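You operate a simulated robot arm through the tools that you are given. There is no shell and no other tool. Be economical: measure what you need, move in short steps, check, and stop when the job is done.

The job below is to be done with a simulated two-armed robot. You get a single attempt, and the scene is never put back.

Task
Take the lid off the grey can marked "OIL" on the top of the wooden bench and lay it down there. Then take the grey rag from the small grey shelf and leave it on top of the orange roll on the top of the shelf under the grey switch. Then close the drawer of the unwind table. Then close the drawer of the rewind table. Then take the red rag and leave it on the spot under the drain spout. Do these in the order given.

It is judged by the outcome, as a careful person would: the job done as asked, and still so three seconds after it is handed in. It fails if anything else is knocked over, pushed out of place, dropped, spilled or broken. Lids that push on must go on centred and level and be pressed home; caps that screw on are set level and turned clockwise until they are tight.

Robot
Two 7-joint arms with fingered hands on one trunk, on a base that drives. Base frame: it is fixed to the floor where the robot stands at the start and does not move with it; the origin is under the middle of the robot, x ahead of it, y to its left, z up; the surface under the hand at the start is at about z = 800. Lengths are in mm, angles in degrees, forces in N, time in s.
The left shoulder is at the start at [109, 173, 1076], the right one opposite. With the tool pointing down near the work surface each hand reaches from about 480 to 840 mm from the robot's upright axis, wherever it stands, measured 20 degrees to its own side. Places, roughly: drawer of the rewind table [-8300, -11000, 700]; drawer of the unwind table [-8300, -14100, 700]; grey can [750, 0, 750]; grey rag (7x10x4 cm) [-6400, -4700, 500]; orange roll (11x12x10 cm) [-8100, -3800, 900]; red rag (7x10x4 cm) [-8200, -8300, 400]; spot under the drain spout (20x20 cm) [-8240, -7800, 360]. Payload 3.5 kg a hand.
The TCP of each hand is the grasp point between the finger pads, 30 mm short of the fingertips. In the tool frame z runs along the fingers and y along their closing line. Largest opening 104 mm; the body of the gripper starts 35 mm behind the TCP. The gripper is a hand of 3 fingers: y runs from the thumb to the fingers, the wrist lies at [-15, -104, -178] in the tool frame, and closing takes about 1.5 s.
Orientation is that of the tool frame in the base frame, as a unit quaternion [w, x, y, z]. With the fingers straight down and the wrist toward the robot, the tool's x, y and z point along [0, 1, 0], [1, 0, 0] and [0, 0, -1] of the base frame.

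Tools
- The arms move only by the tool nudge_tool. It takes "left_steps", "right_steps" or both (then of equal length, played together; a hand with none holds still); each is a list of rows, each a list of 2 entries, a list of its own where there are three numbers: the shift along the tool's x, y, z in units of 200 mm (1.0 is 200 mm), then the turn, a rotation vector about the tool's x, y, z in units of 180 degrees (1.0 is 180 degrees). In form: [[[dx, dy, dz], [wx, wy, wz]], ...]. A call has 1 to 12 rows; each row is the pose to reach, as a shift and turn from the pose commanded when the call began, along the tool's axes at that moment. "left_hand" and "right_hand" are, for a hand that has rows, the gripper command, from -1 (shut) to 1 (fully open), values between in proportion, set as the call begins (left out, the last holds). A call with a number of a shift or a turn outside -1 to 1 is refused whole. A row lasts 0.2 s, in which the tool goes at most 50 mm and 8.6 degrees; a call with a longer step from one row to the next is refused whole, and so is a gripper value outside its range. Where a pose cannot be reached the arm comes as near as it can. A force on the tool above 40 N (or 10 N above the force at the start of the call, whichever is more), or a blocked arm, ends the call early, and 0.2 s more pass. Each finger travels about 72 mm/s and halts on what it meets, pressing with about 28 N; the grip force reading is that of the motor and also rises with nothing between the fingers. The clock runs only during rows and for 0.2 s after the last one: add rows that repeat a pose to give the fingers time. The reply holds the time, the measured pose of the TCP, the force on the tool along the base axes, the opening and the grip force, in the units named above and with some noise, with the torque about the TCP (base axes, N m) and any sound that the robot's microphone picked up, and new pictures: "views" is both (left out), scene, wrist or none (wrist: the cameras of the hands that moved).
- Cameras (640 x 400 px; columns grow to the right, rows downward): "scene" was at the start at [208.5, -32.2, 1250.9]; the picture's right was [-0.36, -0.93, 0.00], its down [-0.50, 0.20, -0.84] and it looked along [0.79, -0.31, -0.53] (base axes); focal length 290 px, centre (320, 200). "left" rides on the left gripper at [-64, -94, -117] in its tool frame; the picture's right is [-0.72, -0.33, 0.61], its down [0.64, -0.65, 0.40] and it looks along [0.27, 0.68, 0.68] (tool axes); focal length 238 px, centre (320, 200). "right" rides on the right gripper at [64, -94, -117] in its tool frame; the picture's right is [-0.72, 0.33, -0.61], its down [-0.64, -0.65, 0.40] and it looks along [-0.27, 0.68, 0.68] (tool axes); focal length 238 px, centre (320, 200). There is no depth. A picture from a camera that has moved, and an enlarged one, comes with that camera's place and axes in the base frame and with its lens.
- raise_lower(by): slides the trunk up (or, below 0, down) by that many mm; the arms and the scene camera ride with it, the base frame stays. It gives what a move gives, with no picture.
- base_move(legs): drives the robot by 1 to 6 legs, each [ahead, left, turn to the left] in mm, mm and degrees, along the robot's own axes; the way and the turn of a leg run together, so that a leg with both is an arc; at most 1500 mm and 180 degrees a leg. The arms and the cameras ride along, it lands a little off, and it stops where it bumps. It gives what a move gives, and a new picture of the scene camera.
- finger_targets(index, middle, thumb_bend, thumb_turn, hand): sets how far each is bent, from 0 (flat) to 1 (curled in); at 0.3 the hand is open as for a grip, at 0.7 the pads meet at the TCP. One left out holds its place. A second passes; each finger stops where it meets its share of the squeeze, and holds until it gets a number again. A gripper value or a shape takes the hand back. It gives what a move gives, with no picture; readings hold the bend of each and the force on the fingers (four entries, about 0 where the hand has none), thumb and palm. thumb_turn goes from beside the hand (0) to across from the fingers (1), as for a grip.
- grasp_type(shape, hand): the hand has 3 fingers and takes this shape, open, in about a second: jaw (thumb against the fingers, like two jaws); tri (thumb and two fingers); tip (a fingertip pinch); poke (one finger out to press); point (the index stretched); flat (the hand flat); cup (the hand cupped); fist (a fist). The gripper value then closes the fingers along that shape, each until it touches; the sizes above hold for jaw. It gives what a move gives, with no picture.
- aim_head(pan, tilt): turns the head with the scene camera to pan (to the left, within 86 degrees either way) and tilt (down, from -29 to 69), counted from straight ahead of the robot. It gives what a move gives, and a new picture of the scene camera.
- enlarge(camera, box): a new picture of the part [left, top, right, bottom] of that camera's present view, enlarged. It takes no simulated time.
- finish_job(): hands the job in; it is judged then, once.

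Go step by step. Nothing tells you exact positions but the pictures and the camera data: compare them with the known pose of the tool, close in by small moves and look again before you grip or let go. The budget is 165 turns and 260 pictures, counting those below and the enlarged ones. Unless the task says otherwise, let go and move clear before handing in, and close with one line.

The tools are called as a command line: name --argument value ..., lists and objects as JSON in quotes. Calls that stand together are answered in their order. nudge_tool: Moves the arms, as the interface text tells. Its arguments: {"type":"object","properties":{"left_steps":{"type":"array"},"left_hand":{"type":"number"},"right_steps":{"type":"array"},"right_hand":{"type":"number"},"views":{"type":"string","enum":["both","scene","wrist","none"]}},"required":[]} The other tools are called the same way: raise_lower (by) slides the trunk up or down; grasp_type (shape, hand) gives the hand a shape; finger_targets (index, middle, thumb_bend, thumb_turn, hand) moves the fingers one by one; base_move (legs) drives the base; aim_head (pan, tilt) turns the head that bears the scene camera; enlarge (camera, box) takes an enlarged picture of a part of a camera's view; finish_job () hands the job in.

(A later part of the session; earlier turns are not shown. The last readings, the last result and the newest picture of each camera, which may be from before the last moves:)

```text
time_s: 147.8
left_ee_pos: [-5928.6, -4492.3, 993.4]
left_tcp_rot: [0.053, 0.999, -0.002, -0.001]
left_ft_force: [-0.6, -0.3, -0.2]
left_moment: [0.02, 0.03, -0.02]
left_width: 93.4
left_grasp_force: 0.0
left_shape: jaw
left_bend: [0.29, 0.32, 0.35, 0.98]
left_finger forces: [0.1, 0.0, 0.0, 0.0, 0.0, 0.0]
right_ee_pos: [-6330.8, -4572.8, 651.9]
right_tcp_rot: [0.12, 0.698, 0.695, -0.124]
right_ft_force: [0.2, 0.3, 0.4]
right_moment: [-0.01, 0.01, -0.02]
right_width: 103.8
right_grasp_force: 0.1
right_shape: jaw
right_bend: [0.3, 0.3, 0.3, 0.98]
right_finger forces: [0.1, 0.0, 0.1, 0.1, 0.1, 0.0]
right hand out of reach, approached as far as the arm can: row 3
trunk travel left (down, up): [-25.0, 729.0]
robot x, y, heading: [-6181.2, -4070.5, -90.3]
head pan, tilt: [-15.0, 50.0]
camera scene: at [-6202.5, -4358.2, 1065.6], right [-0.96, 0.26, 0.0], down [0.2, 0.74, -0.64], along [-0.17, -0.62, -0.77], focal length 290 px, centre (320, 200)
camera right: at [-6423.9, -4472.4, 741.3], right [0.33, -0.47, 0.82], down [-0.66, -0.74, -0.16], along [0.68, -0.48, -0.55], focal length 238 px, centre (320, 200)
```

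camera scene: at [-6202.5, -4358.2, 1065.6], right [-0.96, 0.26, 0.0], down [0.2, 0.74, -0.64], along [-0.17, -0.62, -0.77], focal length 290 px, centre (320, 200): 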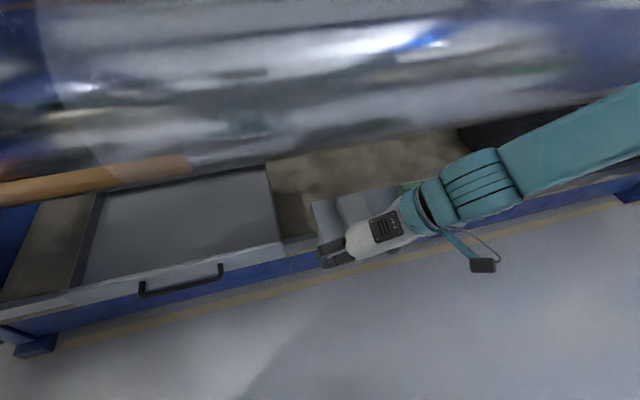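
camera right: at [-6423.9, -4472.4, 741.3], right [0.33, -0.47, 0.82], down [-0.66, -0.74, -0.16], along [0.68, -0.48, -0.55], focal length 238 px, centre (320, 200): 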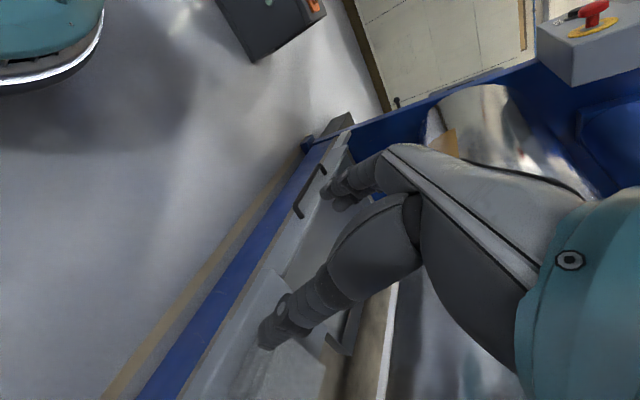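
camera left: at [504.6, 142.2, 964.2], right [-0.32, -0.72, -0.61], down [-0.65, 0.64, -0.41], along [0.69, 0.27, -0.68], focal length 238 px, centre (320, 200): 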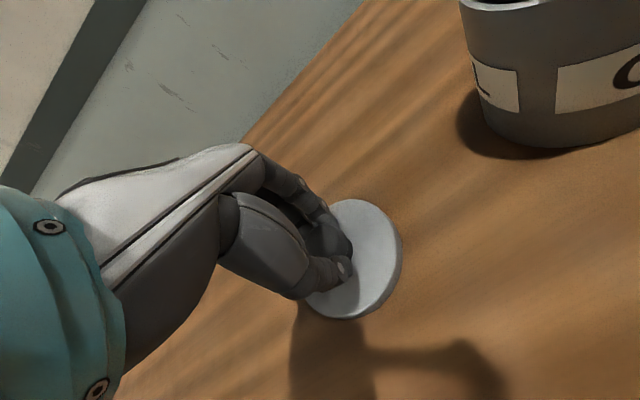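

The hand hangs fine but the arm is cramped to the right, so I'll shift the base instead: forward and slightly right, keeping the hand above the shelf.

nudge_tool --left_steps '[[[0.05, -0.1, 0], [0, 0, 0]], [[0.1, -0.25, 0], [0, 0, 0]], [[0.1, -0.4, 0], [0, 0, 0]]]' --views "none"

base_move --legs '[[130, -50, 0]]'

aim_head --pan -15 --tilt 62

```text
time_s: 148.7
left_ee_pos: [-5906.7, -4412.2, 983.7]
left_tcp_rot: [0.053, 0.999, -0.003, 0.0]
left_ft_force: [-0.6, 0.5, -0.5]
left_moment: [0.01, 0.0, -0.03]
left_width: 93.4
left_grasp_force: 0.2
left_shape: jaw
left_bend: [0.29, 0.32, 0.35, 0.98]
left_finger forces: [0.0, 0.0, 0.0, 0.0, 0.0, 0.0]
right_ee_pos: [-6330.6, -4573.5, 654.0]
right_tcp_rot: [0.12, 0.697, 0.696, -0.124]
right_ft_force: [-0.1, -0.5, -0.7]
right_moment: [-0.02, -0.06, 0.01]
right_width: 103.8
right_grasp_force: 0.1
right_shape: jaw
right_bend: [0.3, 0.3, 0.3, 0.98]
right_finger forces: [0.0, 0.1, 0.0, 0.0, 0.1, 0.0]
trunk travel left (down, up): [-25.0, 729.0]
robot x, y, heading: [-6185.5, -4072.1, -90.6]
head pan, tilt: [-15.0, 50.0]
```

```text
time_s: 150.0
left_ee_pos: [-5956.9, -4543.9, 984.0]
left_tcp_rot: [0.053, 0.999, -0.003, 0.0]
left_ft_force: [-0.5, 0.3, 0.2]
left_moment: [0.01, -0.02, 0.01]
left_width: 93.7
left_grasp_force: 0.1
left_shape: jaw
left_bend: [0.29, 0.32, 0.35, 0.98]
left_finger forces: [0.0, 0.0, 0.0, 0.0, 0.1, 0.0]
right_ee_pos: [-6380.2, -4703.3, 652.3]
right_tcp_rot: [0.12, 0.698, 0.696, -0.123]
right_ft_force: [-0.9, -0.2, 0.5]
right_moment: [0.01, -0.03, 0.01]
right_width: 104.0
right_grasp_force: 0.1
right_shape: jaw
right_bend: [0.3, 0.3, 0.3, 0.98]
right_finger forces: [0.0, 0.1, 0.1, 0.0, 0.0, 0.0]
trunk travel left (down, up): [-25.0, 729.0]
robot x, y, heading: [-6233.2, -4202.8, -90.2]
head pan, tilt: [-15.0, 50.0]
camera scene: at [-6252.9, -4489.6, 1065.5], right [-0.96, 0.26, 0.0], down [0.2, 0.74, -0.64], along [-0.17, -0.62, -0.77], focal length 290 px, centre (320, 200)
```

scene: 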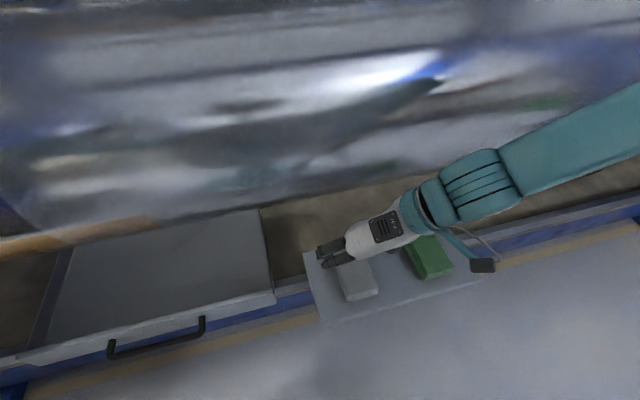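

```text
time_s: 150.7
left_ee_pos: [-5957.3, -4542.9, 983.7]
left_tcp_rot: [0.053, 0.999, -0.003, 0.0]
left_ft_force: [-0.5, -0.1, -0.6]
left_moment: [0.02, 0.0, 0.04]
left_width: 93.5
left_grasp_force: 0.2
left_shape: jaw
left_bend: [0.29, 0.32, 0.35, 0.98]
left_finger forces: [0.0, 0.0, 0.0, 0.0, 0.0, 0.0]
right_ee_pos: [-6380.9, -4704.2, 653.2]
right_tcp_rot: [0.119, 0.697, 0.696, -0.123]
right_ft_force: [-0.5, -0.4, -0.1]
right_moment: [-0.02, -0.01, 0.0]
right_width: 103.8
right_grasp_force: 0.0
right_shape: jaw
right_bend: [0.3, 0.3, 0.3, 0.98]
right_finger forces: [0.0, 0.0, 0.0, 0.1, 0.0, 0.1]
trunk travel left (down, up): [-25.0, 729.0]
robot x, y, heading: [-6226.4, -4199.2, -90.0]
head pan, tilt: [-15.0, 62.0]
camera scene: at [-6249.4, -4477.1, 1050.8], right [-0.96, 0.26, 0.0], down [0.23, 0.85, -0.47], along [-0.12, -0.45, -0.88], focal length 290 px, centre (320, 200)
```

scene: 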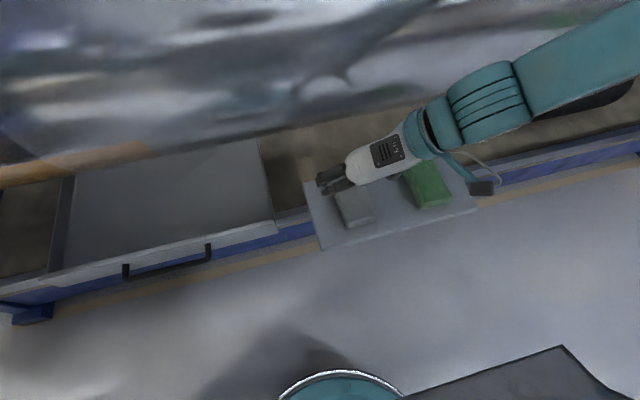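

The hand is above the rag. I'll test a straight descent of 60 mm.

nudge_tool --right_steps '[[[0.034, 0, 0.093], [0, 0, 0]], [[0.068, 0, 0.186], [0, 0, 0]], [[0.102, 0, 0.28], [0, 0, 0]]]'

enlarge --camera "scene" --box '[270, 130, 470, 260]'

```text
time_s: 151.5
left_ee_pos: [-5958.0, -4543.8, 984.2]
left_tcp_rot: [0.052, 0.999, -0.003, -0.001]
left_ft_force: [0.6, -0.4, 0.8]
left_moment: [-0.02, -0.04, -0.03]
left_width: 93.4
left_grasp_force: 0.0
left_shape: jaw
left_bend: [0.29, 0.32, 0.35, 0.98]
left_finger forces: [0.0, 0.1, 0.1, 0.0, 0.0, 0.0]
right_ee_pos: [-6381.0, -4703.3, 593.5]
right_tcp_rot: [0.12, 0.697, 0.696, -0.124]
right_ft_force: [0.1, -0.6, -0.6]
right_moment: [-0.02, 0.0, -0.01]
right_width: 103.8
right_grasp_force: 0.1
right_shape: jaw
right_bend: [0.3, 0.3, 0.3, 0.98]
right_finger forces: [0.0, 0.0, 0.0, 0.1, 0.0, 0.1]
trunk travel left (down, up): [-25.0, 729.0]
robot x, y, heading: [-6230.9, -4203.2, -90.1]
head pan, tilt: [-15.0, 62.0]
camera scene: at [-6249.4, -4477.2, 1050.8], right [-0.96, 0.26, 0.0], down [0.23, 0.85, -0.47], along [-0.12, -0.45, -0.88], focal length 290 px, centre (320, 200)
camera right: at [-6474.5, -4603.2, 681.5], right [0.33, -0.47, 0.82], down [-0.66, -0.74, -0.16], along [0.68, -0.49, -0.55], focal length 238 px, centre (320, 200)
```

scene: 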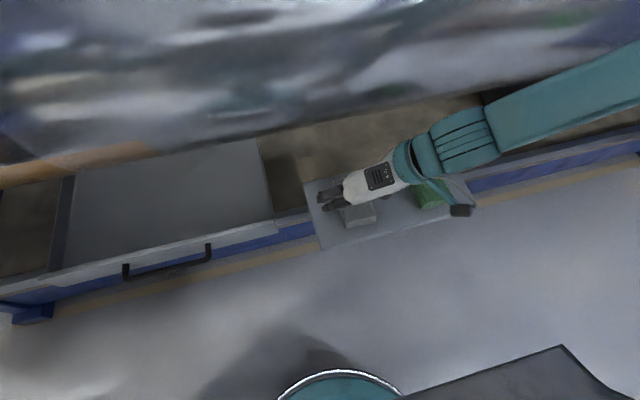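
right: 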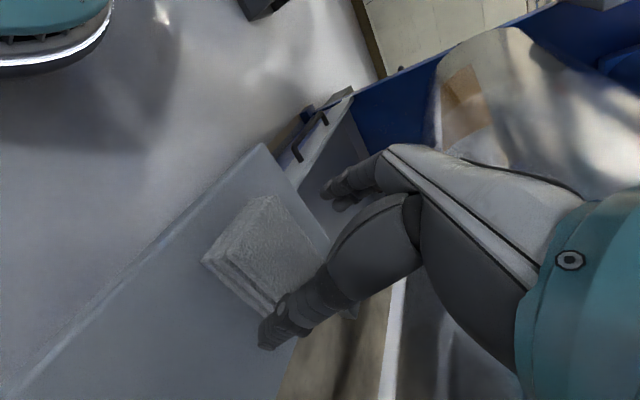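

```text
3.08 times, centred on (370, 195) of scene
camera zoom: at [-6249.4, -4477.2, 1050.8], right [-0.96, 0.26, 0.0], down [0.23, 0.85, -0.47], along [-0.12, -0.45, -0.88], focal length 892 px, centre (166, 215)
```

zoom: 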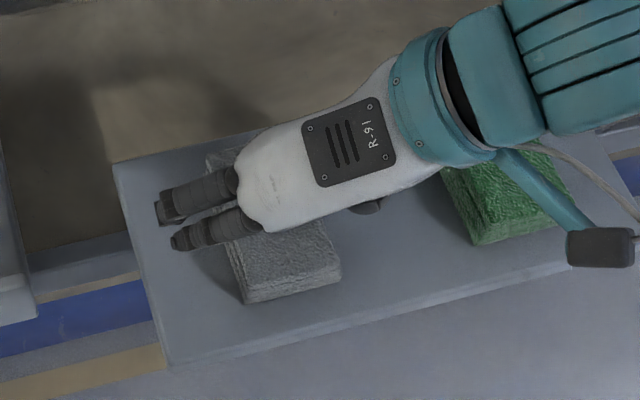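

The rag top is at z≈535, center about [-6385, -4725, 515]. I'll go down around it, stopping just above the shelf.

nudge_tool --right_steps '[[[0.0, -0.02, 0.1], [0, 0, 0]], [[0.01, -0.02, 0.2], [0, 0, 0]], [[0.02, -0.02, 0.3], [0, 0, 0]], [[0.02, -0.02, 0.3], [0, 0, 0]]]'

enlarge --camera "scene" --box '[270, 130, 470, 260]'

```text
time_s: 152.4
left_ee_pos: [-5957.6, -4543.2, 984.8]
left_tcp_rot: [0.053, 0.999, -0.003, 0.001]
left_ft_force: [-1.1, 0.0, -0.3]
left_moment: [0.0, -0.02, 0.0]
left_width: 93.4
left_grasp_force: 0.0
left_shape: jaw
left_bend: [0.29, 0.32, 0.35, 0.98]
left_finger forces: [0.0, 0.0, 0.0, 0.0, 0.0, 0.0]
right_ee_pos: [-6380.7, -4720.0, 545.9]
right_tcp_rot: [0.13, 0.696, 0.696, -0.119]
right_ft_force: [-5.7, 7.2, 19.6]
right_moment: [0.09, -0.46, -0.02]
right_width: 103.9
right_grasp_force: 0.1
right_shape: jaw
right_bend: [0.29, 0.3, 0.26, 0.97]
right_finger forces: [13.3, 1.1, 0.1, 0.1, 5.8, 0.0]
trunk travel left (down, up): [-25.0, 729.0]
robot x, y, heading: [-6233.6, -4202.2, -90.8]
head pan, tilt: [-15.0, 62.0]
stopped in row 4 (right hand): the force on the tool passed its limit at 46 N (the readings are from after the stop); the commanded pose is now the measured one
camera scene: at [-6250.1, -4475.8, 1051.4], right [-0.96, 0.27, 0.0], down [0.23, 0.85, -0.47], along [-0.12, -0.45, -0.88], focal length 290 px, centre (320, 200)
camera right: at [-6477.3, -4619.7, 630.4], right [0.31, -0.46, 0.83], down [-0.65, -0.74, -0.17], along [0.69, -0.49, -0.53], focal length 238 px, centre (320, 200)
```

scene: 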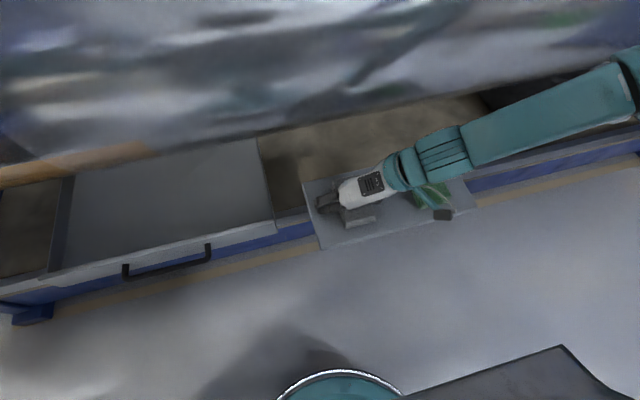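
right: 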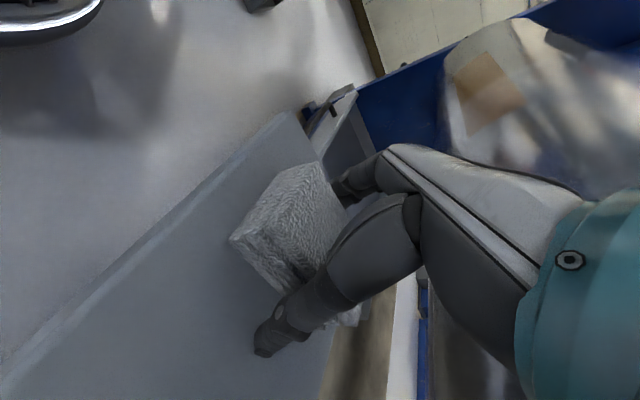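

```text
3.08 times, centred on (370, 195) of scene
camera zoom: at [-6250.1, -4475.8, 1051.4], right [-0.96, 0.27, 0.0], down [0.23, 0.85, -0.47], along [-0.12, -0.45, -0.88], focal length 892 px, centre (166, 215)
```

zoom: 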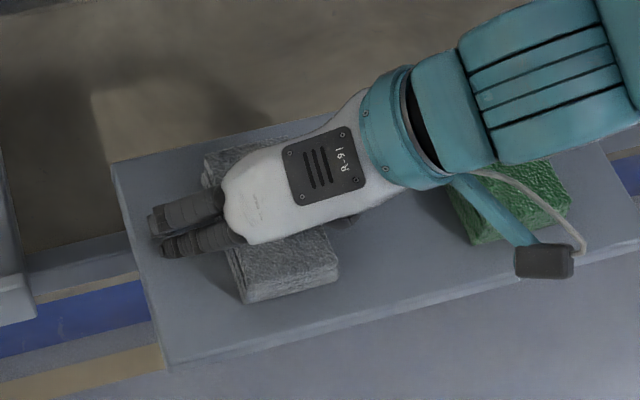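

The tips touched the shelf at TCP z=546. I'll ease up 5 mm and close on the rag.

nudge_tool --right_steps '[[[-0.01, 0, -0.025], [0, 0, 0]], [[-0.01, 0, -0.025], [0, 0, 0]], [[-0.01, 0, -0.025], [0, 0, 0]], [[-0.01, 0, -0.025], [0, 0, 0]], [[-0.01, 0, -0.025], [0, 0, 0]], [[-0.01, 0, -0.025], [0, 0, 0]], [[-0.01, 0, -0.025], [0, 0, 0]], [[-0.01, 0, -0.025], [0, 0, 0]]]' --right_hand -1 --views "wrist"

```text
time_s: 154.2
left_ee_pos: [-5957.3, -4542.8, 983.6]
left_tcp_rot: [0.054, 0.999, -0.002, 0.0]
left_ft_force: [-0.3, 0.1, -0.1]
left_moment: [-0.01, 0.02, 0.03]
left_width: 93.6
left_grasp_force: 0.1
left_shape: jaw
left_bend: [0.29, 0.32, 0.35, 0.98]
left_finger forces: [0.0, 0.0, 0.1, 0.0, 0.1, 0.1]
right_ee_pos: [-6380.7, -4720.8, 549.9]
right_tcp_rot: [0.129, 0.697, 0.696, -0.119]
right_ft_force: [8.9, -1.8, 22.7]
right_moment: [-0.21, -0.9, 0.03]
right_width: 60.8
right_grasp_force: 28.4
right_shape: jaw
right_bend: [0.28, 0.39, 0.67, 1.0]
right_finger forces: [30.2, 13.0, 0.0, 0.1, 28.9, 0.0]
trunk travel left (down, up): [-25.0, 729.0]
robot x, y, heading: [-6230.6, -4202.4, -90.4]
head pan, tilt: [-15.0, 62.0]
camera right: at [-6476.9, -4620.3, 635.2], right [0.32, -0.46, 0.83], down [-0.65, -0.74, -0.17], along [0.69, -0.49, -0.53], focal length 238 px, centre (320, 200)
```

right: 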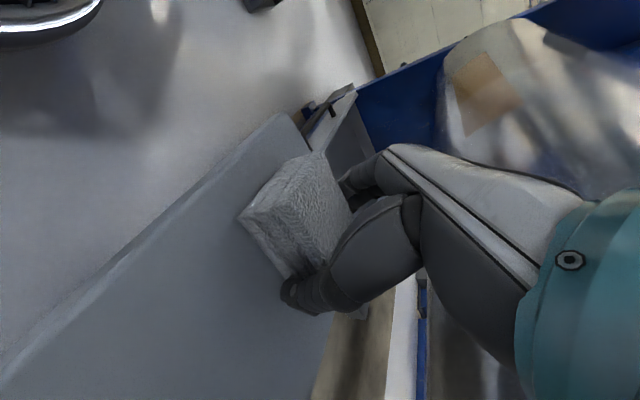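

The rag is gripped. I'll lift it straight up.

nudge_tool --right_steps '[[[-0.034, 0, -0.094], [0, 0, 0]], [[-0.085, 0, -0.235], [0, 0, 0]], [[-0.136, 0, -0.376], [0, 0, 0]], [[-0.17, 0, -0.47], [0, 0, 0]], [[-0.17, 0, -0.47], [0, 0, 0]]]'

```text
time_s: 155.4
left_ee_pos: [-5957.9, -4544.4, 983.4]
left_tcp_rot: [0.053, 0.999, -0.003, 0.0]
left_ft_force: [-0.2, 0.6, -0.1]
left_moment: [0.0, -0.04, 0.0]
left_width: 93.6
left_grasp_force: 0.1
left_shape: jaw
left_bend: [0.29, 0.32, 0.35, 0.98]
left_finger forces: [0.1, 0.0, 0.0, 0.1, 0.0, 0.0]
right_ee_pos: [-6379.7, -4720.5, 646.0]
right_tcp_rot: [0.127, 0.698, 0.694, -0.122]
right_ft_force: [-0.2, 0.6, 0.2]
right_moment: [0.0, 0.01, 0.03]
right_width: 60.1
right_grasp_force: 27.6
right_shape: jaw
right_bend: [0.29, 0.4, 0.67, 1.0]
right_finger forces: [17.4, 9.6, 0.1, 0.1, 26.9, 0.1]
right hand out of reach, approached as far as the arm can: row 4, 5
trunk travel left (down, up): [-25.0, 729.0]
robot x, y, heading: [-6231.6, -4201.1, -90.2]
head pan, tilt: [-15.0, 62.0]
camera scene: at [-6249.7, -4477.1, 1050.7], right [-0.96, 0.26, 0.0], down [0.23, 0.85, -0.47], along [-0.12, -0.45, -0.88], focal length 290 px, centre (320, 200)
camera right: at [-6475.1, -4619.0, 731.6], right [0.32, -0.46, 0.83], down [-0.65, -0.74, -0.16], along [0.69, -0.49, -0.54], focal length 238 px, centre (320, 200)
```

scene: 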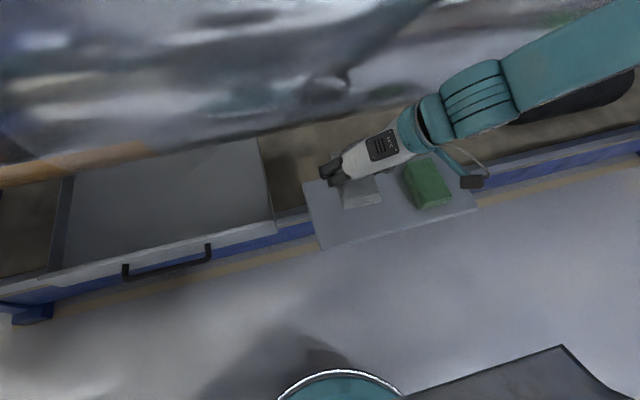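
right: 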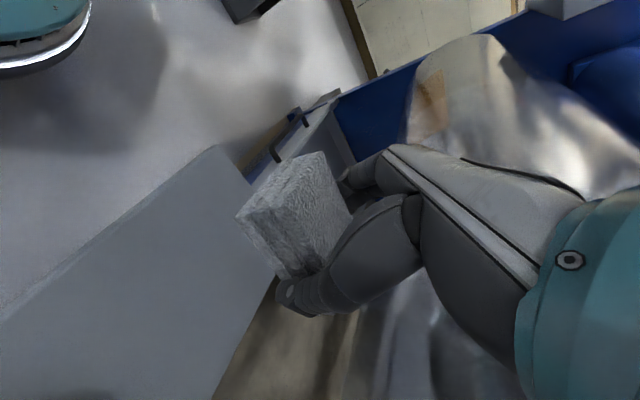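

The rag is held. I'll back away from the machine and raise the trunk to clear things, then look toward column 2.

base_move --legs '[[-1050, 0, 0]]'

raise_lower --by 150

aim_head --pan -75 --tilt 20

```text
time_s: 160.8
left_ee_pos: [-5945.0, -3495.2, 984.6]
left_tcp_rot: [0.053, 0.998, -0.019, -0.001]
left_ft_force: [-0.5, -0.5, 1.0]
left_moment: [0.01, -0.01, -0.01]
left_width: 93.5
left_grasp_force: 0.0
left_shape: jaw
left_bend: [0.29, 0.32, 0.35, 0.98]
left_finger forces: [0.0, 0.0, 0.1, 0.1, 0.0, 0.0]
right_ee_pos: [-6373.2, -3657.9, 645.0]
right_tcp_rot: [0.125, 0.708, 0.683, -0.125]
right_ft_force: [0.3, -0.4, -0.9]
right_moment: [0.02, -0.03, -0.02]
right_width: 60.1
right_grasp_force: 27.6
right_shape: jaw
right_bend: [0.29, 0.4, 0.67, 1.0]
right_finger forces: [17.4, 9.7, 0.1, 0.0, 27.0, 0.0]
trunk travel left (down, up): [-25.0, 729.0]
robot x, y, heading: [-6207.4, -3140.8, -92.1]
head pan, tilt: [-15.0, 62.0]
camera scene: at [-6235.2, -3419.0, 1050.8], right [-0.96, 0.3, 0.0], down [0.26, 0.84, -0.47], along [-0.14, -0.45, -0.88], focal length 290 px, centre (320, 200)
```

scene: 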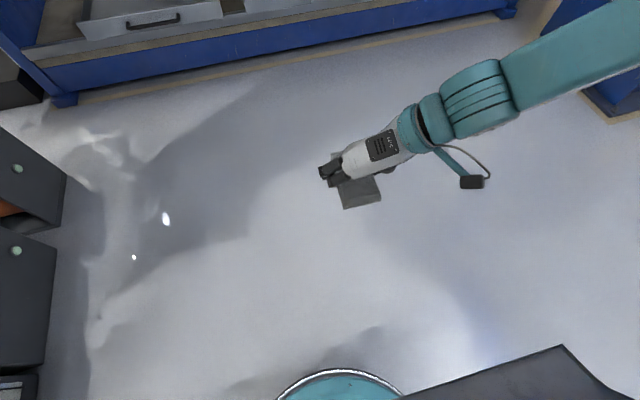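

```text
time_s: 162.6
left_ee_pos: [-5945.5, -3495.8, 1134.0]
left_tcp_rot: [0.053, 0.998, -0.019, -0.001]
left_ft_force: [0.6, -0.5, -0.2]
left_moment: [-0.02, -0.03, -0.03]
left_width: 93.4
left_grasp_force: 0.1
left_shape: jaw
left_bend: [0.29, 0.32, 0.35, 0.98]
left_finger forces: [0.0, 0.0, 0.1, 0.0, 0.0, 0.0]
right_ee_pos: [-6373.4, -3640.7, 864.9]
right_tcp_rot: [0.187, 0.695, 0.668, -0.189]
right_ft_force: [-0.2, 0.3, -1.3]
right_moment: [0.01, 0.0, 0.03]
right_width: 59.6
right_grasp_force: 27.8
right_shape: jaw
right_bend: [0.29, 0.4, 0.67, 1.0]
right_finger forces: [17.4, 9.7, 0.0, 0.0, 27.0, 0.0]
trunk travel left (down, up): [-175.0, 579.0]
robot x, y, heading: [-6206.0, -3144.8, -92.0]
head pan, tilt: [-15.0, 62.0]
```

```text
time_s: 163.9
left_ee_pos: [-5944.5, -3495.4, 1134.3]
left_tcp_rot: [0.053, 0.998, -0.019, -0.001]
left_ft_force: [0.2, -0.5, -0.4]
left_moment: [-0.01, 0.01, 0.03]
left_width: 93.2
left_grasp_force: 0.0
left_shape: jaw
left_bend: [0.29, 0.32, 0.35, 0.98]
left_finger forces: [0.0, 0.0, 0.0, 0.0, 0.0, 0.0]
right_ee_pos: [-6370.9, -3641.2, 867.1]
right_tcp_rot: [0.188, 0.695, 0.668, -0.189]
right_ft_force: [0.1, -0.2, 0.4]
right_moment: [0.01, 0.01, 0.0]
right_width: 59.9
right_grasp_force: 28.1
right_shape: jaw
right_bend: [0.29, 0.4, 0.67, 1.0]
right_finger forces: [17.4, 9.6, 0.0, 0.0, 26.9, 0.0]
trunk travel left (down, up): [-175.0, 579.0]
robot x, y, heading: [-6209.6, -3141.9, -92.0]
head pan, tilt: [-75.0, 20.0]
camera scene: at [-6303.6, -3290.6, 1270.6], right [-0.22, 0.97, 0.0], down [0.33, 0.08, -0.94], along [-0.92, -0.21, -0.34], focal length 290 px, centre (320, 200)
```

scene: 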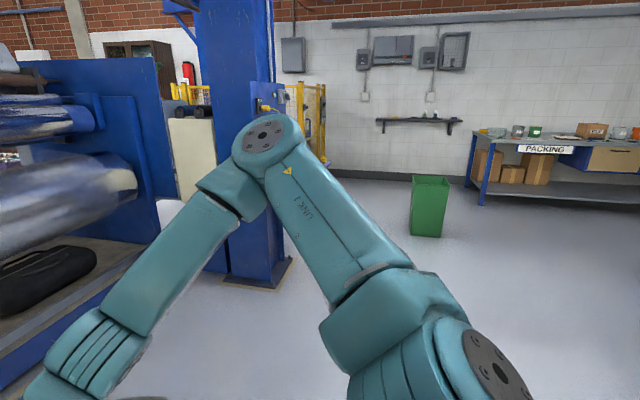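

I'll strafe right toward column 2, keeping back from its shelf, then look.

base_move --legs '[[-150, 0, 2], [0, -1300, 0]]'

aim_head --pan -25 --tilt 25

```text
time_s: 171.5
left_ee_pos: [-7249.9, -3329.7, 1134.1]
left_tcp_rot: [0.053, 0.999, -0.001, 0.001]
left_ft_force: [-0.7, -0.1, 0.4]
left_moment: [-0.02, 0.04, -0.03]
left_width: 93.4
left_grasp_force: 0.1
left_shape: jaw
left_bend: [0.29, 0.32, 0.35, 0.98]
left_finger forces: [0.0, 0.0, 0.1, 0.0, 0.0, 0.1]
right_ee_pos: [-7671.0, -3490.1, 866.9]
right_tcp_rot: [0.191, 0.682, 0.681, -0.186]
right_ft_force: [0.1, -0.4, -0.3]
right_moment: [0.02, -0.03, 0.01]
right_width: 60.0
right_grasp_force: 28.0
right_shape: jaw
right_bend: [0.29, 0.4, 0.67, 1.0]
right_finger forces: [17.4, 9.5, 0.0, 0.0, 27.1, 0.1]
trunk travel left (down, up): [-175.0, 579.0]
robot x, y, heading: [-7521.4, -2988.8, -90.2]
head pan, tilt: [-75.0, 20.0]
camera scene: at [-7614.7, -3137.5, 1270.6], right [-0.26, 0.97, 0.0], down [0.33, 0.09, -0.94], along [-0.91, -0.24, -0.34], focal length 290 px, centre (320, 200)
```

scene: 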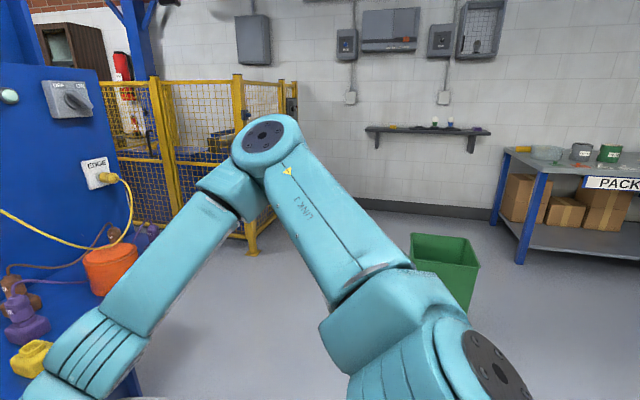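

```text
time_s: 172.6
left_ee_pos: [-7249.0, -3329.5, 1134.0]
left_tcp_rot: [0.054, 0.999, -0.001, 0.0]
left_ft_force: [-0.8, -0.1, -0.5]
left_moment: [-0.01, 0.02, -0.02]
left_width: 93.4
left_grasp_force: 0.1
left_shape: jaw
left_bend: [0.29, 0.32, 0.35, 0.98]
left_finger forces: [0.0, 0.0, 0.1, 0.0, 0.0, 0.0]
right_ee_pos: [-7670.2, -3491.3, 867.1]
right_tcp_rot: [0.192, 0.683, 0.68, -0.186]
right_ft_force: [0.7, -0.2, -0.1]
right_moment: [0.02, 0.0, -0.02]
right_width: 59.8
right_grasp_force: 27.9
right_shape: jaw
right_bend: [0.29, 0.4, 0.67, 1.0]
right_finger forces: [17.4, 9.6, 0.0, 0.0, 26.9, 0.1]
trunk travel left (down, up): [-175.0, 579.0]
robot x, y, heading: [-7523.0, -2986.7, -90.2]
head pan, tilt: [-25.0, 25.0]
camera scene: at [-7563.7, -3197.0, 1262.5], right [-0.9, 0.43, 0.0], down [0.18, 0.38, -0.91], along [-0.39, -0.82, -0.42], focal length 290 px, centre (320, 200)
```

scene: 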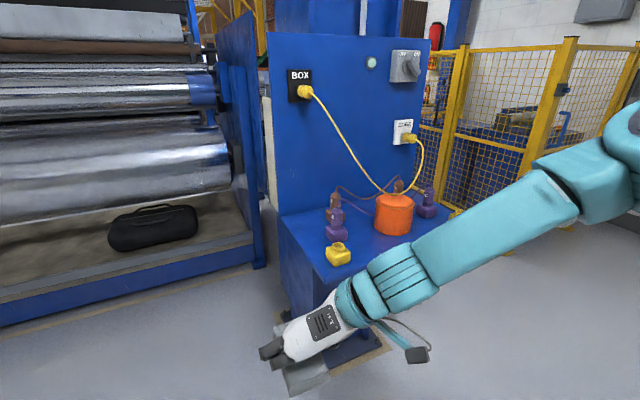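

The orange roll is in clear view; its top triangulates to about [-8084, -3789, 905]. Let me enlarge it.

enlarge --camera "scene" --box '[320, 140, 480, 270]'

raise_lower --by 140

```text
3.08 times, centred on (400, 205) of scene
camera zoom: at [-7563.7, -3197.0, 1262.5], right [-0.9, 0.43, 0.0], down [0.18, 0.38, -0.91], along [-0.39, -0.82, -0.42], focal length 892 px, centre (74, 185)
```

zoom: 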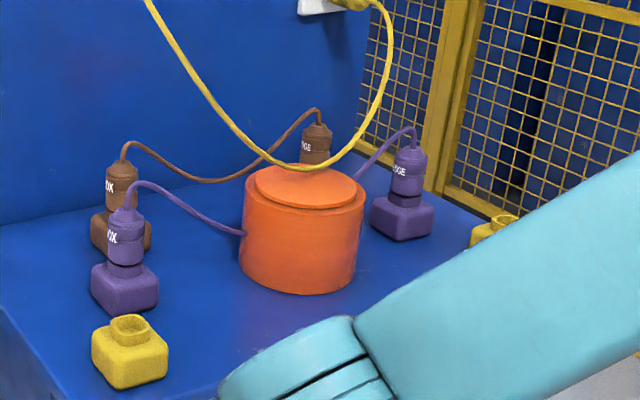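

```text
time_s: 174.3
left_ee_pos: [-7248.5, -3330.1, 1272.9]
left_tcp_rot: [0.053, 0.999, -0.002, 0.001]
left_ft_force: [0.4, -0.5, 0.2]
left_moment: [0.02, 0.04, 0.03]
left_width: 93.8
left_grasp_force: 0.2
left_shape: jaw
left_bend: [0.29, 0.32, 0.35, 0.98]
left_finger forces: [0.0, 0.1, 0.0, 0.1, 0.0, 0.0]
right_ee_pos: [-7669.3, -3474.1, 1051.0]
right_tcp_rot: [0.228, 0.672, 0.669, -0.221]
right_ft_force: [-0.6, -0.6, 0.4]
right_moment: [0.0, 0.03, -0.01]
right_width: 60.0
right_grasp_force: 27.5
right_shape: jaw
right_bend: [0.29, 0.4, 0.67, 1.0]
right_finger forces: [17.4, 9.7, 0.0, 0.0, 27.0, 0.0]
trunk travel left (down, up): [-315.0, 439.0]
robot x, y, heading: [-7522.0, -2986.3, -89.9]
head pan, tilt: [-25.0, 25.0]
```

I'll drive to put the roll about 600 ahead and 100 right, with the hand staying high above the shelf.

base_move --legs '[[0, -460, 0], [200, 0, 0]]'

aim_head --pan -12 --tilt 42

```text
time_s: 178.3
left_ee_pos: [-7718.2, -3528.9, 1274.1]
left_tcp_rot: [0.053, 0.999, -0.004, -0.001]
left_ft_force: [0.1, -0.4, 0.0]
left_moment: [0.01, -0.01, 0.04]
left_width: 93.4
left_grasp_force: 0.1
left_shape: jaw
left_bend: [0.29, 0.32, 0.35, 0.98]
left_finger forces: [0.0, 0.0, 0.1, 0.0, 0.1, 0.0]
right_ee_pos: [-8138.0, -3669.9, 1049.9]
right_tcp_rot: [0.227, 0.674, 0.667, -0.222]
right_ft_force: [0.8, -0.5, 0.1]
right_moment: [0.02, -0.04, -0.01]
right_width: 60.0
right_grasp_force: 28.3
right_shape: jaw
right_bend: [0.29, 0.4, 0.67, 1.0]
right_finger forces: [17.4, 9.5, 0.1, 0.1, 27.0, 0.0]
trunk travel left (down, up): [-315.0, 439.0]
robot x, y, heading: [-7991.2, -3185.0, -90.5]
head pan, tilt: [-25.0, 25.0]
camera scene: at [-8031.2, -3333.6, 1406.3], right [-0.9, 0.43, 0.0], down [0.18, 0.38, -0.91], along [-0.39, -0.82, -0.42], focal length 290 px, centre (320, 200)
```

scene: 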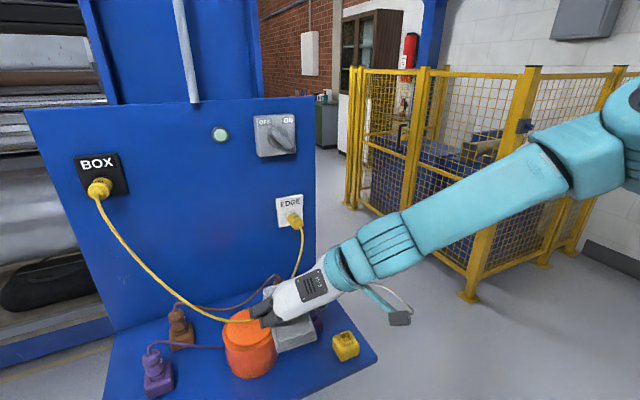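

```text
time_s: 179.1
left_ee_pos: [-7717.5, -3528.9, 1274.8]
left_tcp_rot: [0.053, 0.999, -0.004, 0.0]
left_ft_force: [-0.2, -0.3, -0.1]
left_moment: [0.0, -0.01, 0.01]
left_width: 93.3
left_grasp_force: 0.1
left_shape: jaw
left_bend: [0.29, 0.32, 0.35, 0.98]
left_finger forces: [0.0, 0.0, 0.0, 0.1, 0.0, 0.0]
right_ee_pos: [-8139.2, -3670.4, 1050.2]
right_tcp_rot: [0.226, 0.675, 0.666, -0.222]
right_ft_force: [0.8, 0.1, -0.1]
right_moment: [0.04, 0.03, 0.04]
right_width: 60.0
right_grasp_force: 28.2
right_shape: jaw
right_bend: [0.29, 0.4, 0.67, 1.0]
right_finger forces: [17.4, 9.6, 0.0, 0.0, 27.0, 0.1]
trunk travel left (down, up): [-315.0, 439.0]
robot x, y, heading: [-7991.3, -3187.3, -90.4]
head pan, tilt: [-12.0, 42.0]
camera scene: at [-8009.8, -3331.0, 1380.2], right [-0.98, 0.22, 0.0], down [0.14, 0.65, -0.74], along [-0.16, -0.73, -0.67], focal length 290 px, centre (320, 200)
```

scene: 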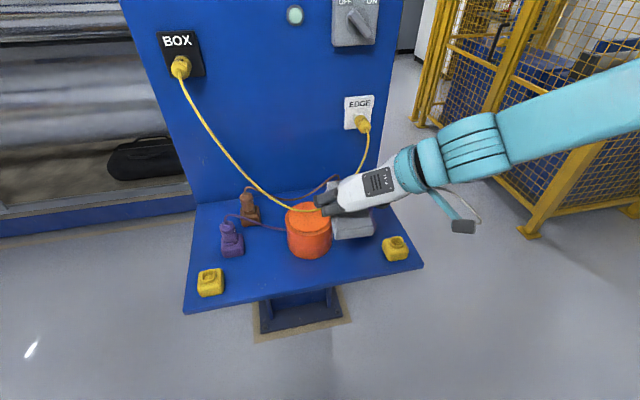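

The roll's center is at about [-8088, -3800], top ≈905. I'll move the hand over it at a safe height, taking out the extra tilt.

nudge_tool --right_steps '[[[-0.1, 0.05, 0.075], [0, 0.018, 0]], [[-0.2, 0.1, 0.15], [0, 0.036, 0]], [[-0.3, 0.15, 0.225], [0, 0.054, 0]], [[-0.4, 0.2, 0.3], [0, 0.072, 0]], [[-0.5, 0.255, 0.375], [0, 0.089, 0]], [[-0.5, 0.255, 0.375], [0, 0.089, 0]]]'

```text
time_s: 180.5
left_ee_pos: [-7718.5, -3525.8, 1275.2]
left_tcp_rot: [0.055, 0.998, -0.004, 0.001]
left_ft_force: [-1.2, 0.6, 0.1]
left_moment: [-0.02, 0.0, 0.0]
left_width: 93.6
left_grasp_force: 0.1
left_shape: jaw
left_bend: [0.29, 0.32, 0.35, 0.98]
left_finger forces: [0.0, 0.0, 0.0, 0.0, 0.1, 0.0]
right_ee_pos: [-8060.7, -3780.1, 1031.3]
right_tcp_rot: [0.17, 0.699, 0.685, -0.115]
right_ft_force: [-0.3, 0.4, 0.4]
right_moment: [-0.03, 0.0, -0.03]
right_width: 59.1
right_grasp_force: 28.2
right_shape: jaw
right_bend: [0.29, 0.41, 0.67, 1.0]
right_finger forces: [17.1, 9.2, 0.1, 0.0, 26.4, 0.0]
right hand out of reach, approached as far as the arm can: row 1, 2, 3, 4, 5, 6
trunk travel left (down, up): [-315.0, 439.0]
robot x, y, heading: [-7990.0, -3187.1, -90.6]
head pan, tilt: [-12.0, 42.0]
camera scene: at [-8011.6, -3328.2, 1380.5], right [-0.98, 0.22, 0.0], down [0.15, 0.65, -0.74], along [-0.16, -0.73, -0.67], focal length 290 px, centre (320, 200)
camera right: at [-8159.7, -3674.9, 1104.9], right [0.25, -0.42, 0.87], down [-0.64, -0.75, -0.17], along [0.72, -0.52, -0.46], focal length 238 px, centre (320, 200)
```

scene: 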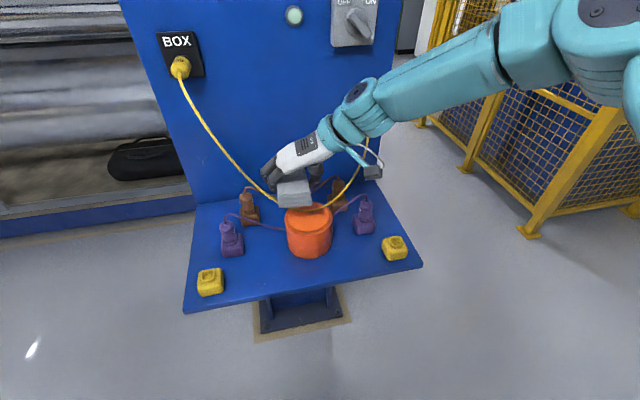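
right: 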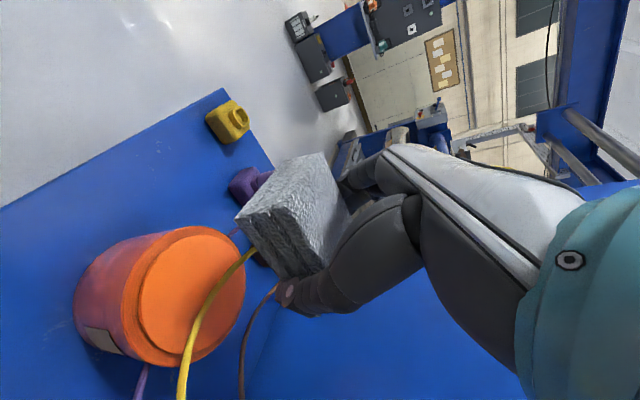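

The yellow cord hangs near the roll's lid; let me look closely before lowering.

enlarge --camera "scene" --box '[240, 150, 400, 270]'

enlarge --camera "right" --box '[60, 180, 340, 400]'

```text
3.33 times, centred on (320, 210) of scene
camera zoom: at [-8011.6, -3328.2, 1380.5], right [-0.98, 0.22, 0.0], down [0.15, 0.65, -0.74], along [-0.16, -0.73, -0.67], focal length 966 px, centre (320, 167)
```

zoom: 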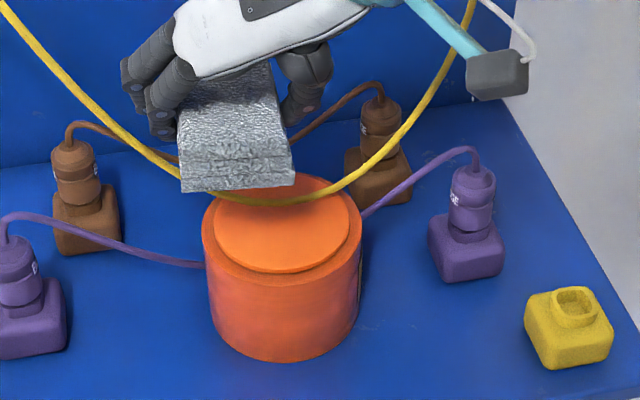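

```text
1.82 times, centred on (200, 290) of right
camera zoom: at [-8159.7, -3674.9, 1104.9], right [0.25, -0.42, 0.87], down [-0.64, -0.75, -0.17], along [0.72, -0.52, -0.46], focal length 433 px, centre (538, 36)
```

zoom: 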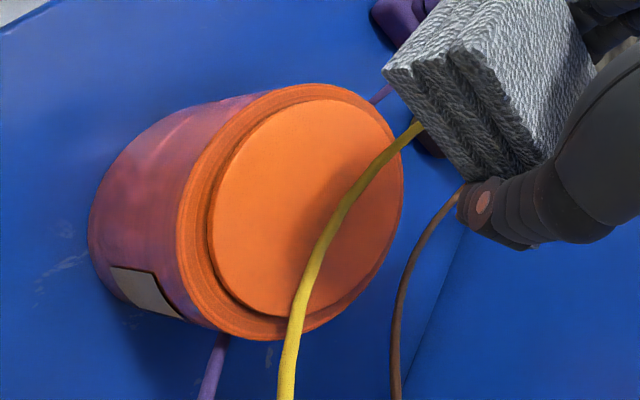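

Triangulating, the lid top is at z≈894 centered [-8088, -3804]; the cord hangs just above it. I'll try lowering a bit and check what the arm can reach here.

nudge_tool --right_steps '[[[0.033, 0, 0.076], [0, 0, 0]], [[0.066, 0, 0.152], [0, 0, 0]], [[0.098, 0, 0.229], [0, 0, 0]], [[0.098, 0, 0.229], [0, 0, 0]]]' --views "none"

enlarge --camera "scene" --box '[240, 150, 400, 270]'

```text
time_s: 181.5
left_ee_pos: [-7717.8, -3530.1, 1273.4]
left_tcp_rot: [0.053, 0.999, -0.004, -0.001]
left_ft_force: [0.3, -1.2, 0.4]
left_moment: [-0.01, 0.01, -0.04]
left_width: 93.5
left_grasp_force: 0.0
left_shape: jaw
left_bend: [0.29, 0.32, 0.35, 0.98]
left_finger forces: [0.0, 0.0, 0.0, 0.0, 0.0, 0.1]
right_ee_pos: [-8054.2, -3782.3, 979.8]
right_tcp_rot: [0.17, 0.7, 0.684, -0.114]
right_ft_force: [-0.5, -1.0, -0.4]
right_moment: [-0.03, -0.03, -0.02]
right_width: 59.7
right_grasp_force: 28.1
right_shape: jaw
right_bend: [0.29, 0.41, 0.67, 1.0]
right_finger forces: [17.1, 9.2, 0.0, 0.0, 26.3, 0.0]
trunk travel left (down, up): [-315.0, 439.0]
robot x, y, heading: [-7991.4, -3190.2, -90.6]
head pan, tilt: [-12.0, 42.0]
```

```text
3.33 times, centred on (320, 210) of scene
camera zoom: at [-8009.6, -3330.9, 1380.2], right [-0.98, 0.22, 0.0], down [0.14, 0.65, -0.74], along [-0.16, -0.73, -0.67], focal length 966 px, centre (320, 167)
```

zoom: 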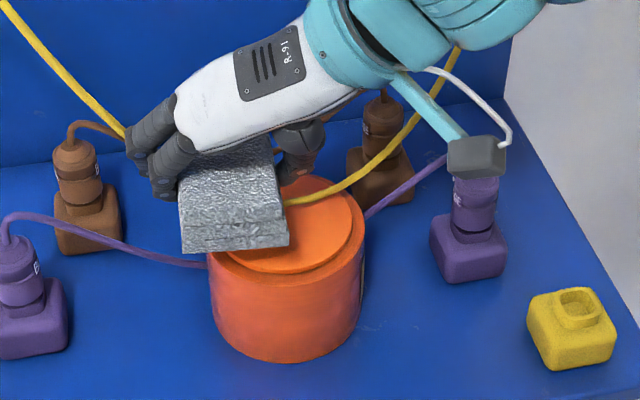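

Reach is fine now. I'll level the hand and center over the lid.

nudge_tool --right_steps '[[[-0.035, -0.075, 0.008], [0.013, 0.005, 0]], [[-0.07, -0.15, 0.017], [0.027, 0.011, 0]], [[-0.07, -0.15, 0.017], [0.027, 0.011, 0]]]' --views "wrist"

enlarge --camera "scene" --box '[240, 150, 400, 270]'

```text
time_s: 182.3
left_ee_pos: [-7718.6, -3528.5, 1274.8]
left_tcp_rot: [0.054, 0.999, -0.004, 0.0]
left_ft_force: [-0.1, -0.3, -0.6]
left_moment: [0.0, -0.02, 0.0]
left_width: 93.6
left_grasp_force: 0.0
left_shape: jaw
left_bend: [0.29, 0.32, 0.35, 0.98]
left_finger forces: [0.0, 0.0, 0.0, 0.1, 0.0, 0.1]
right_ee_pos: [-8065.2, -3788.2, 974.9]
right_tcp_rot: [0.155, 0.703, 0.683, -0.121]
right_ft_force: [-0.2, 0.0, -1.0]
right_moment: [-0.01, -0.02, -0.01]
right_width: 59.5
right_grasp_force: 27.6
right_shape: jaw
right_bend: [0.29, 0.41, 0.67, 1.0]
right_finger forces: [17.1, 9.2, 0.0, 0.0, 26.4, 0.1]
right hand out of reach, approached as far as the arm can: row 1, 2, 3
trunk travel left (down, up): [-315.0, 439.0]
robot x, y, heading: [-7993.9, -3186.5, -90.4]
head pan, tilt: [-12.0, 42.0]
camera right: at [-8161.7, -3682.8, 1052.8], right [0.27, -0.43, 0.86], down [-0.66, -0.73, -0.16], along [0.7, -0.52, -0.49], focal length 238 px, centre (320, 200)
```

right: 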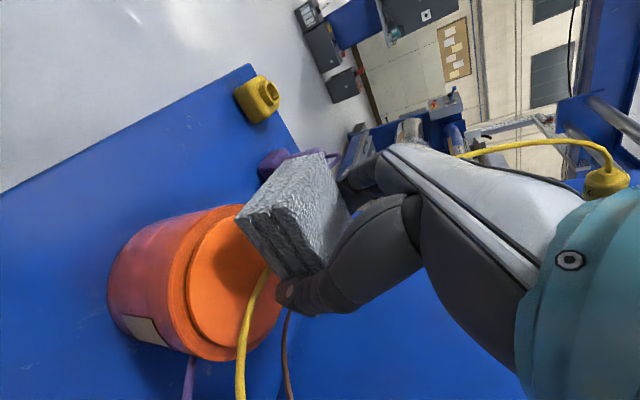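

```text
3.33 times, centred on (320, 210) of scene
camera zoom: at [-8009.7, -3331.1, 1380.1], right [-0.98, 0.22, 0.0], down [0.14, 0.65, -0.74], along [-0.16, -0.73, -0.67], focal length 966 px, centre (320, 167)
```

zoom: 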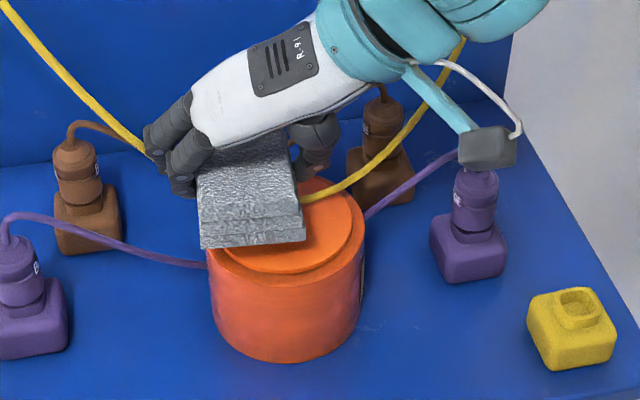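

The arm is at its limit sideways, so I'll shift the base by 20 mm instead.

base_move --legs '[[8, -20, 0]]'

enlarge --camera "scene" --box '[240, 150, 400, 270]'

```text
time_s: 183.1
left_ee_pos: [-7737.3, -3536.9, 1274.6]
left_tcp_rot: [0.053, 0.999, -0.004, 0.0]
left_ft_force: [-0.6, -1.0, -0.3]
left_moment: [0.02, 0.01, 0.0]
left_width: 93.3
left_grasp_force: 0.1
left_shape: jaw
left_bend: [0.29, 0.32, 0.35, 0.98]
left_finger forces: [0.1, 0.1, 0.0, 0.0, 0.1, 0.0]
right_ee_pos: [-8085.8, -3796.7, 974.6]
right_tcp_rot: [0.155, 0.704, 0.683, -0.121]
right_ft_force: [-0.8, -0.7, -0.8]
right_moment: [-0.02, -0.03, -0.01]
right_width: 59.5
right_grasp_force: 28.3
right_shape: jaw
right_bend: [0.29, 0.41, 0.67, 1.0]
right_finger forces: [17.1, 9.3, 0.0, 0.0, 26.3, 0.0]
trunk travel left (down, up): [-315.0, 439.0]
robot x, y, heading: [-8009.3, -3195.6, -90.6]
head pan, tilt: [-12.0, 42.0]
camera scene: at [-8030.6, -3339.3, 1380.1], right [-0.98, 0.22, 0.0], down [0.15, 0.65, -0.74], along [-0.16, -0.73, -0.67], focal length 290 px, centre (320, 200)
```

scene: 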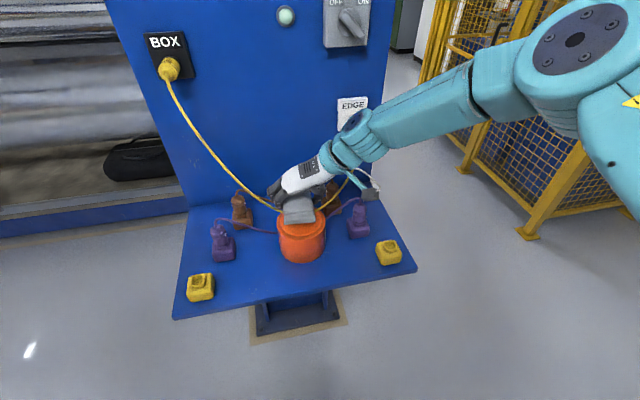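

```text
3.33 times, centred on (320, 210) of scene
camera zoom: at [-8030.6, -3339.3, 1380.1], right [-0.98, 0.22, 0.0], down [0.15, 0.65, -0.74], along [-0.16, -0.73, -0.67], focal length 966 px, centre (320, 167)
```

zoom: 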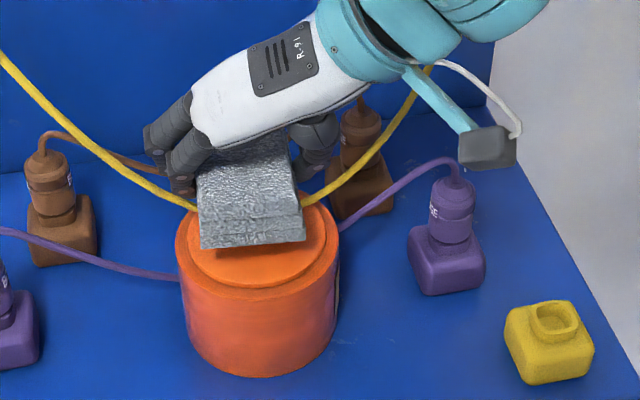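

Centered. I'll lower in small steps, watching the force (and the cord).

nudge_tool --right_steps '[[[0.019, -0.003, 0.046], [0, 0, 0]], [[0.038, -0.005, 0.092], [0, 0, 0]], [[0.057, -0.008, 0.139], [0, 0, 0]], [[0.057, -0.008, 0.139], [0, 0, 0]]]' --views "wrist"

enlarge --camera "scene" --box '[240, 150, 400, 270]'

```text
time_s: 184.1
left_ee_pos: [-7737.9, -3536.1, 1275.1]
left_tcp_rot: [0.053, 0.999, -0.004, 0.0]
left_ft_force: [0.4, -0.2, -0.4]
left_moment: [0.0, -0.01, -0.01]
left_width: 93.5
left_grasp_force: 0.1
left_shape: jaw
left_bend: [0.29, 0.32, 0.35, 0.98]
left_finger forces: [0.1, 0.0, 0.0, 0.0, 0.0, 0.1]
right_ee_pos: [-8086.1, -3797.8, 947.1]
right_tcp_rot: [0.156, 0.703, 0.683, -0.121]
right_ft_force: [0.1, 0.3, -0.6]
right_moment: [-0.02, 0.0, -0.01]
right_width: 59.7
right_grasp_force: 27.5
right_shape: jaw
right_bend: [0.29, 0.41, 0.67, 1.0]
right_finger forces: [17.1, 9.1, 0.0, 0.0, 26.3, 0.0]
trunk travel left (down, up): [-315.0, 439.0]
robot x, y, heading: [-8009.3, -3193.5, -90.6]
head pan, tilt: [-12.0, 42.0]
camera right: at [-8182.7, -3691.4, 1023.9], right [0.27, -0.43, 0.86], down [-0.66, -0.73, -0.16], along [0.7, -0.52, -0.49], focal length 238 px, centre (320, 200)
```

right: 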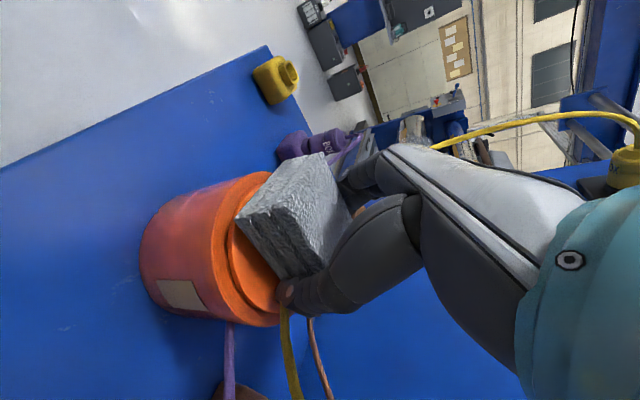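

```text
3.33 times, centred on (320, 210) of scene
camera zoom: at [-8029.6, -3338.8, 1380.2], right [-0.98, 0.22, 0.0], down [0.14, 0.65, -0.74], along [-0.16, -0.73, -0.67], focal length 966 px, centre (320, 167)
```

zoom: 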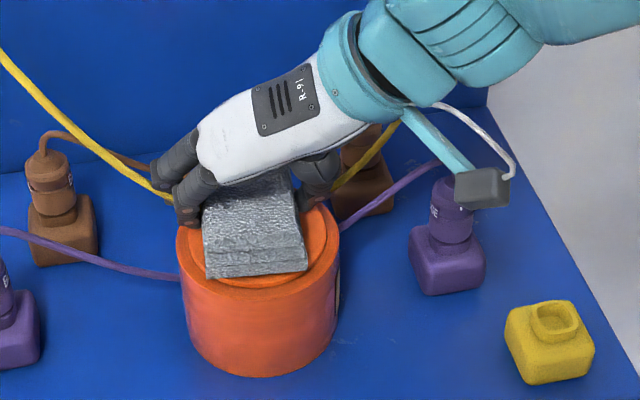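

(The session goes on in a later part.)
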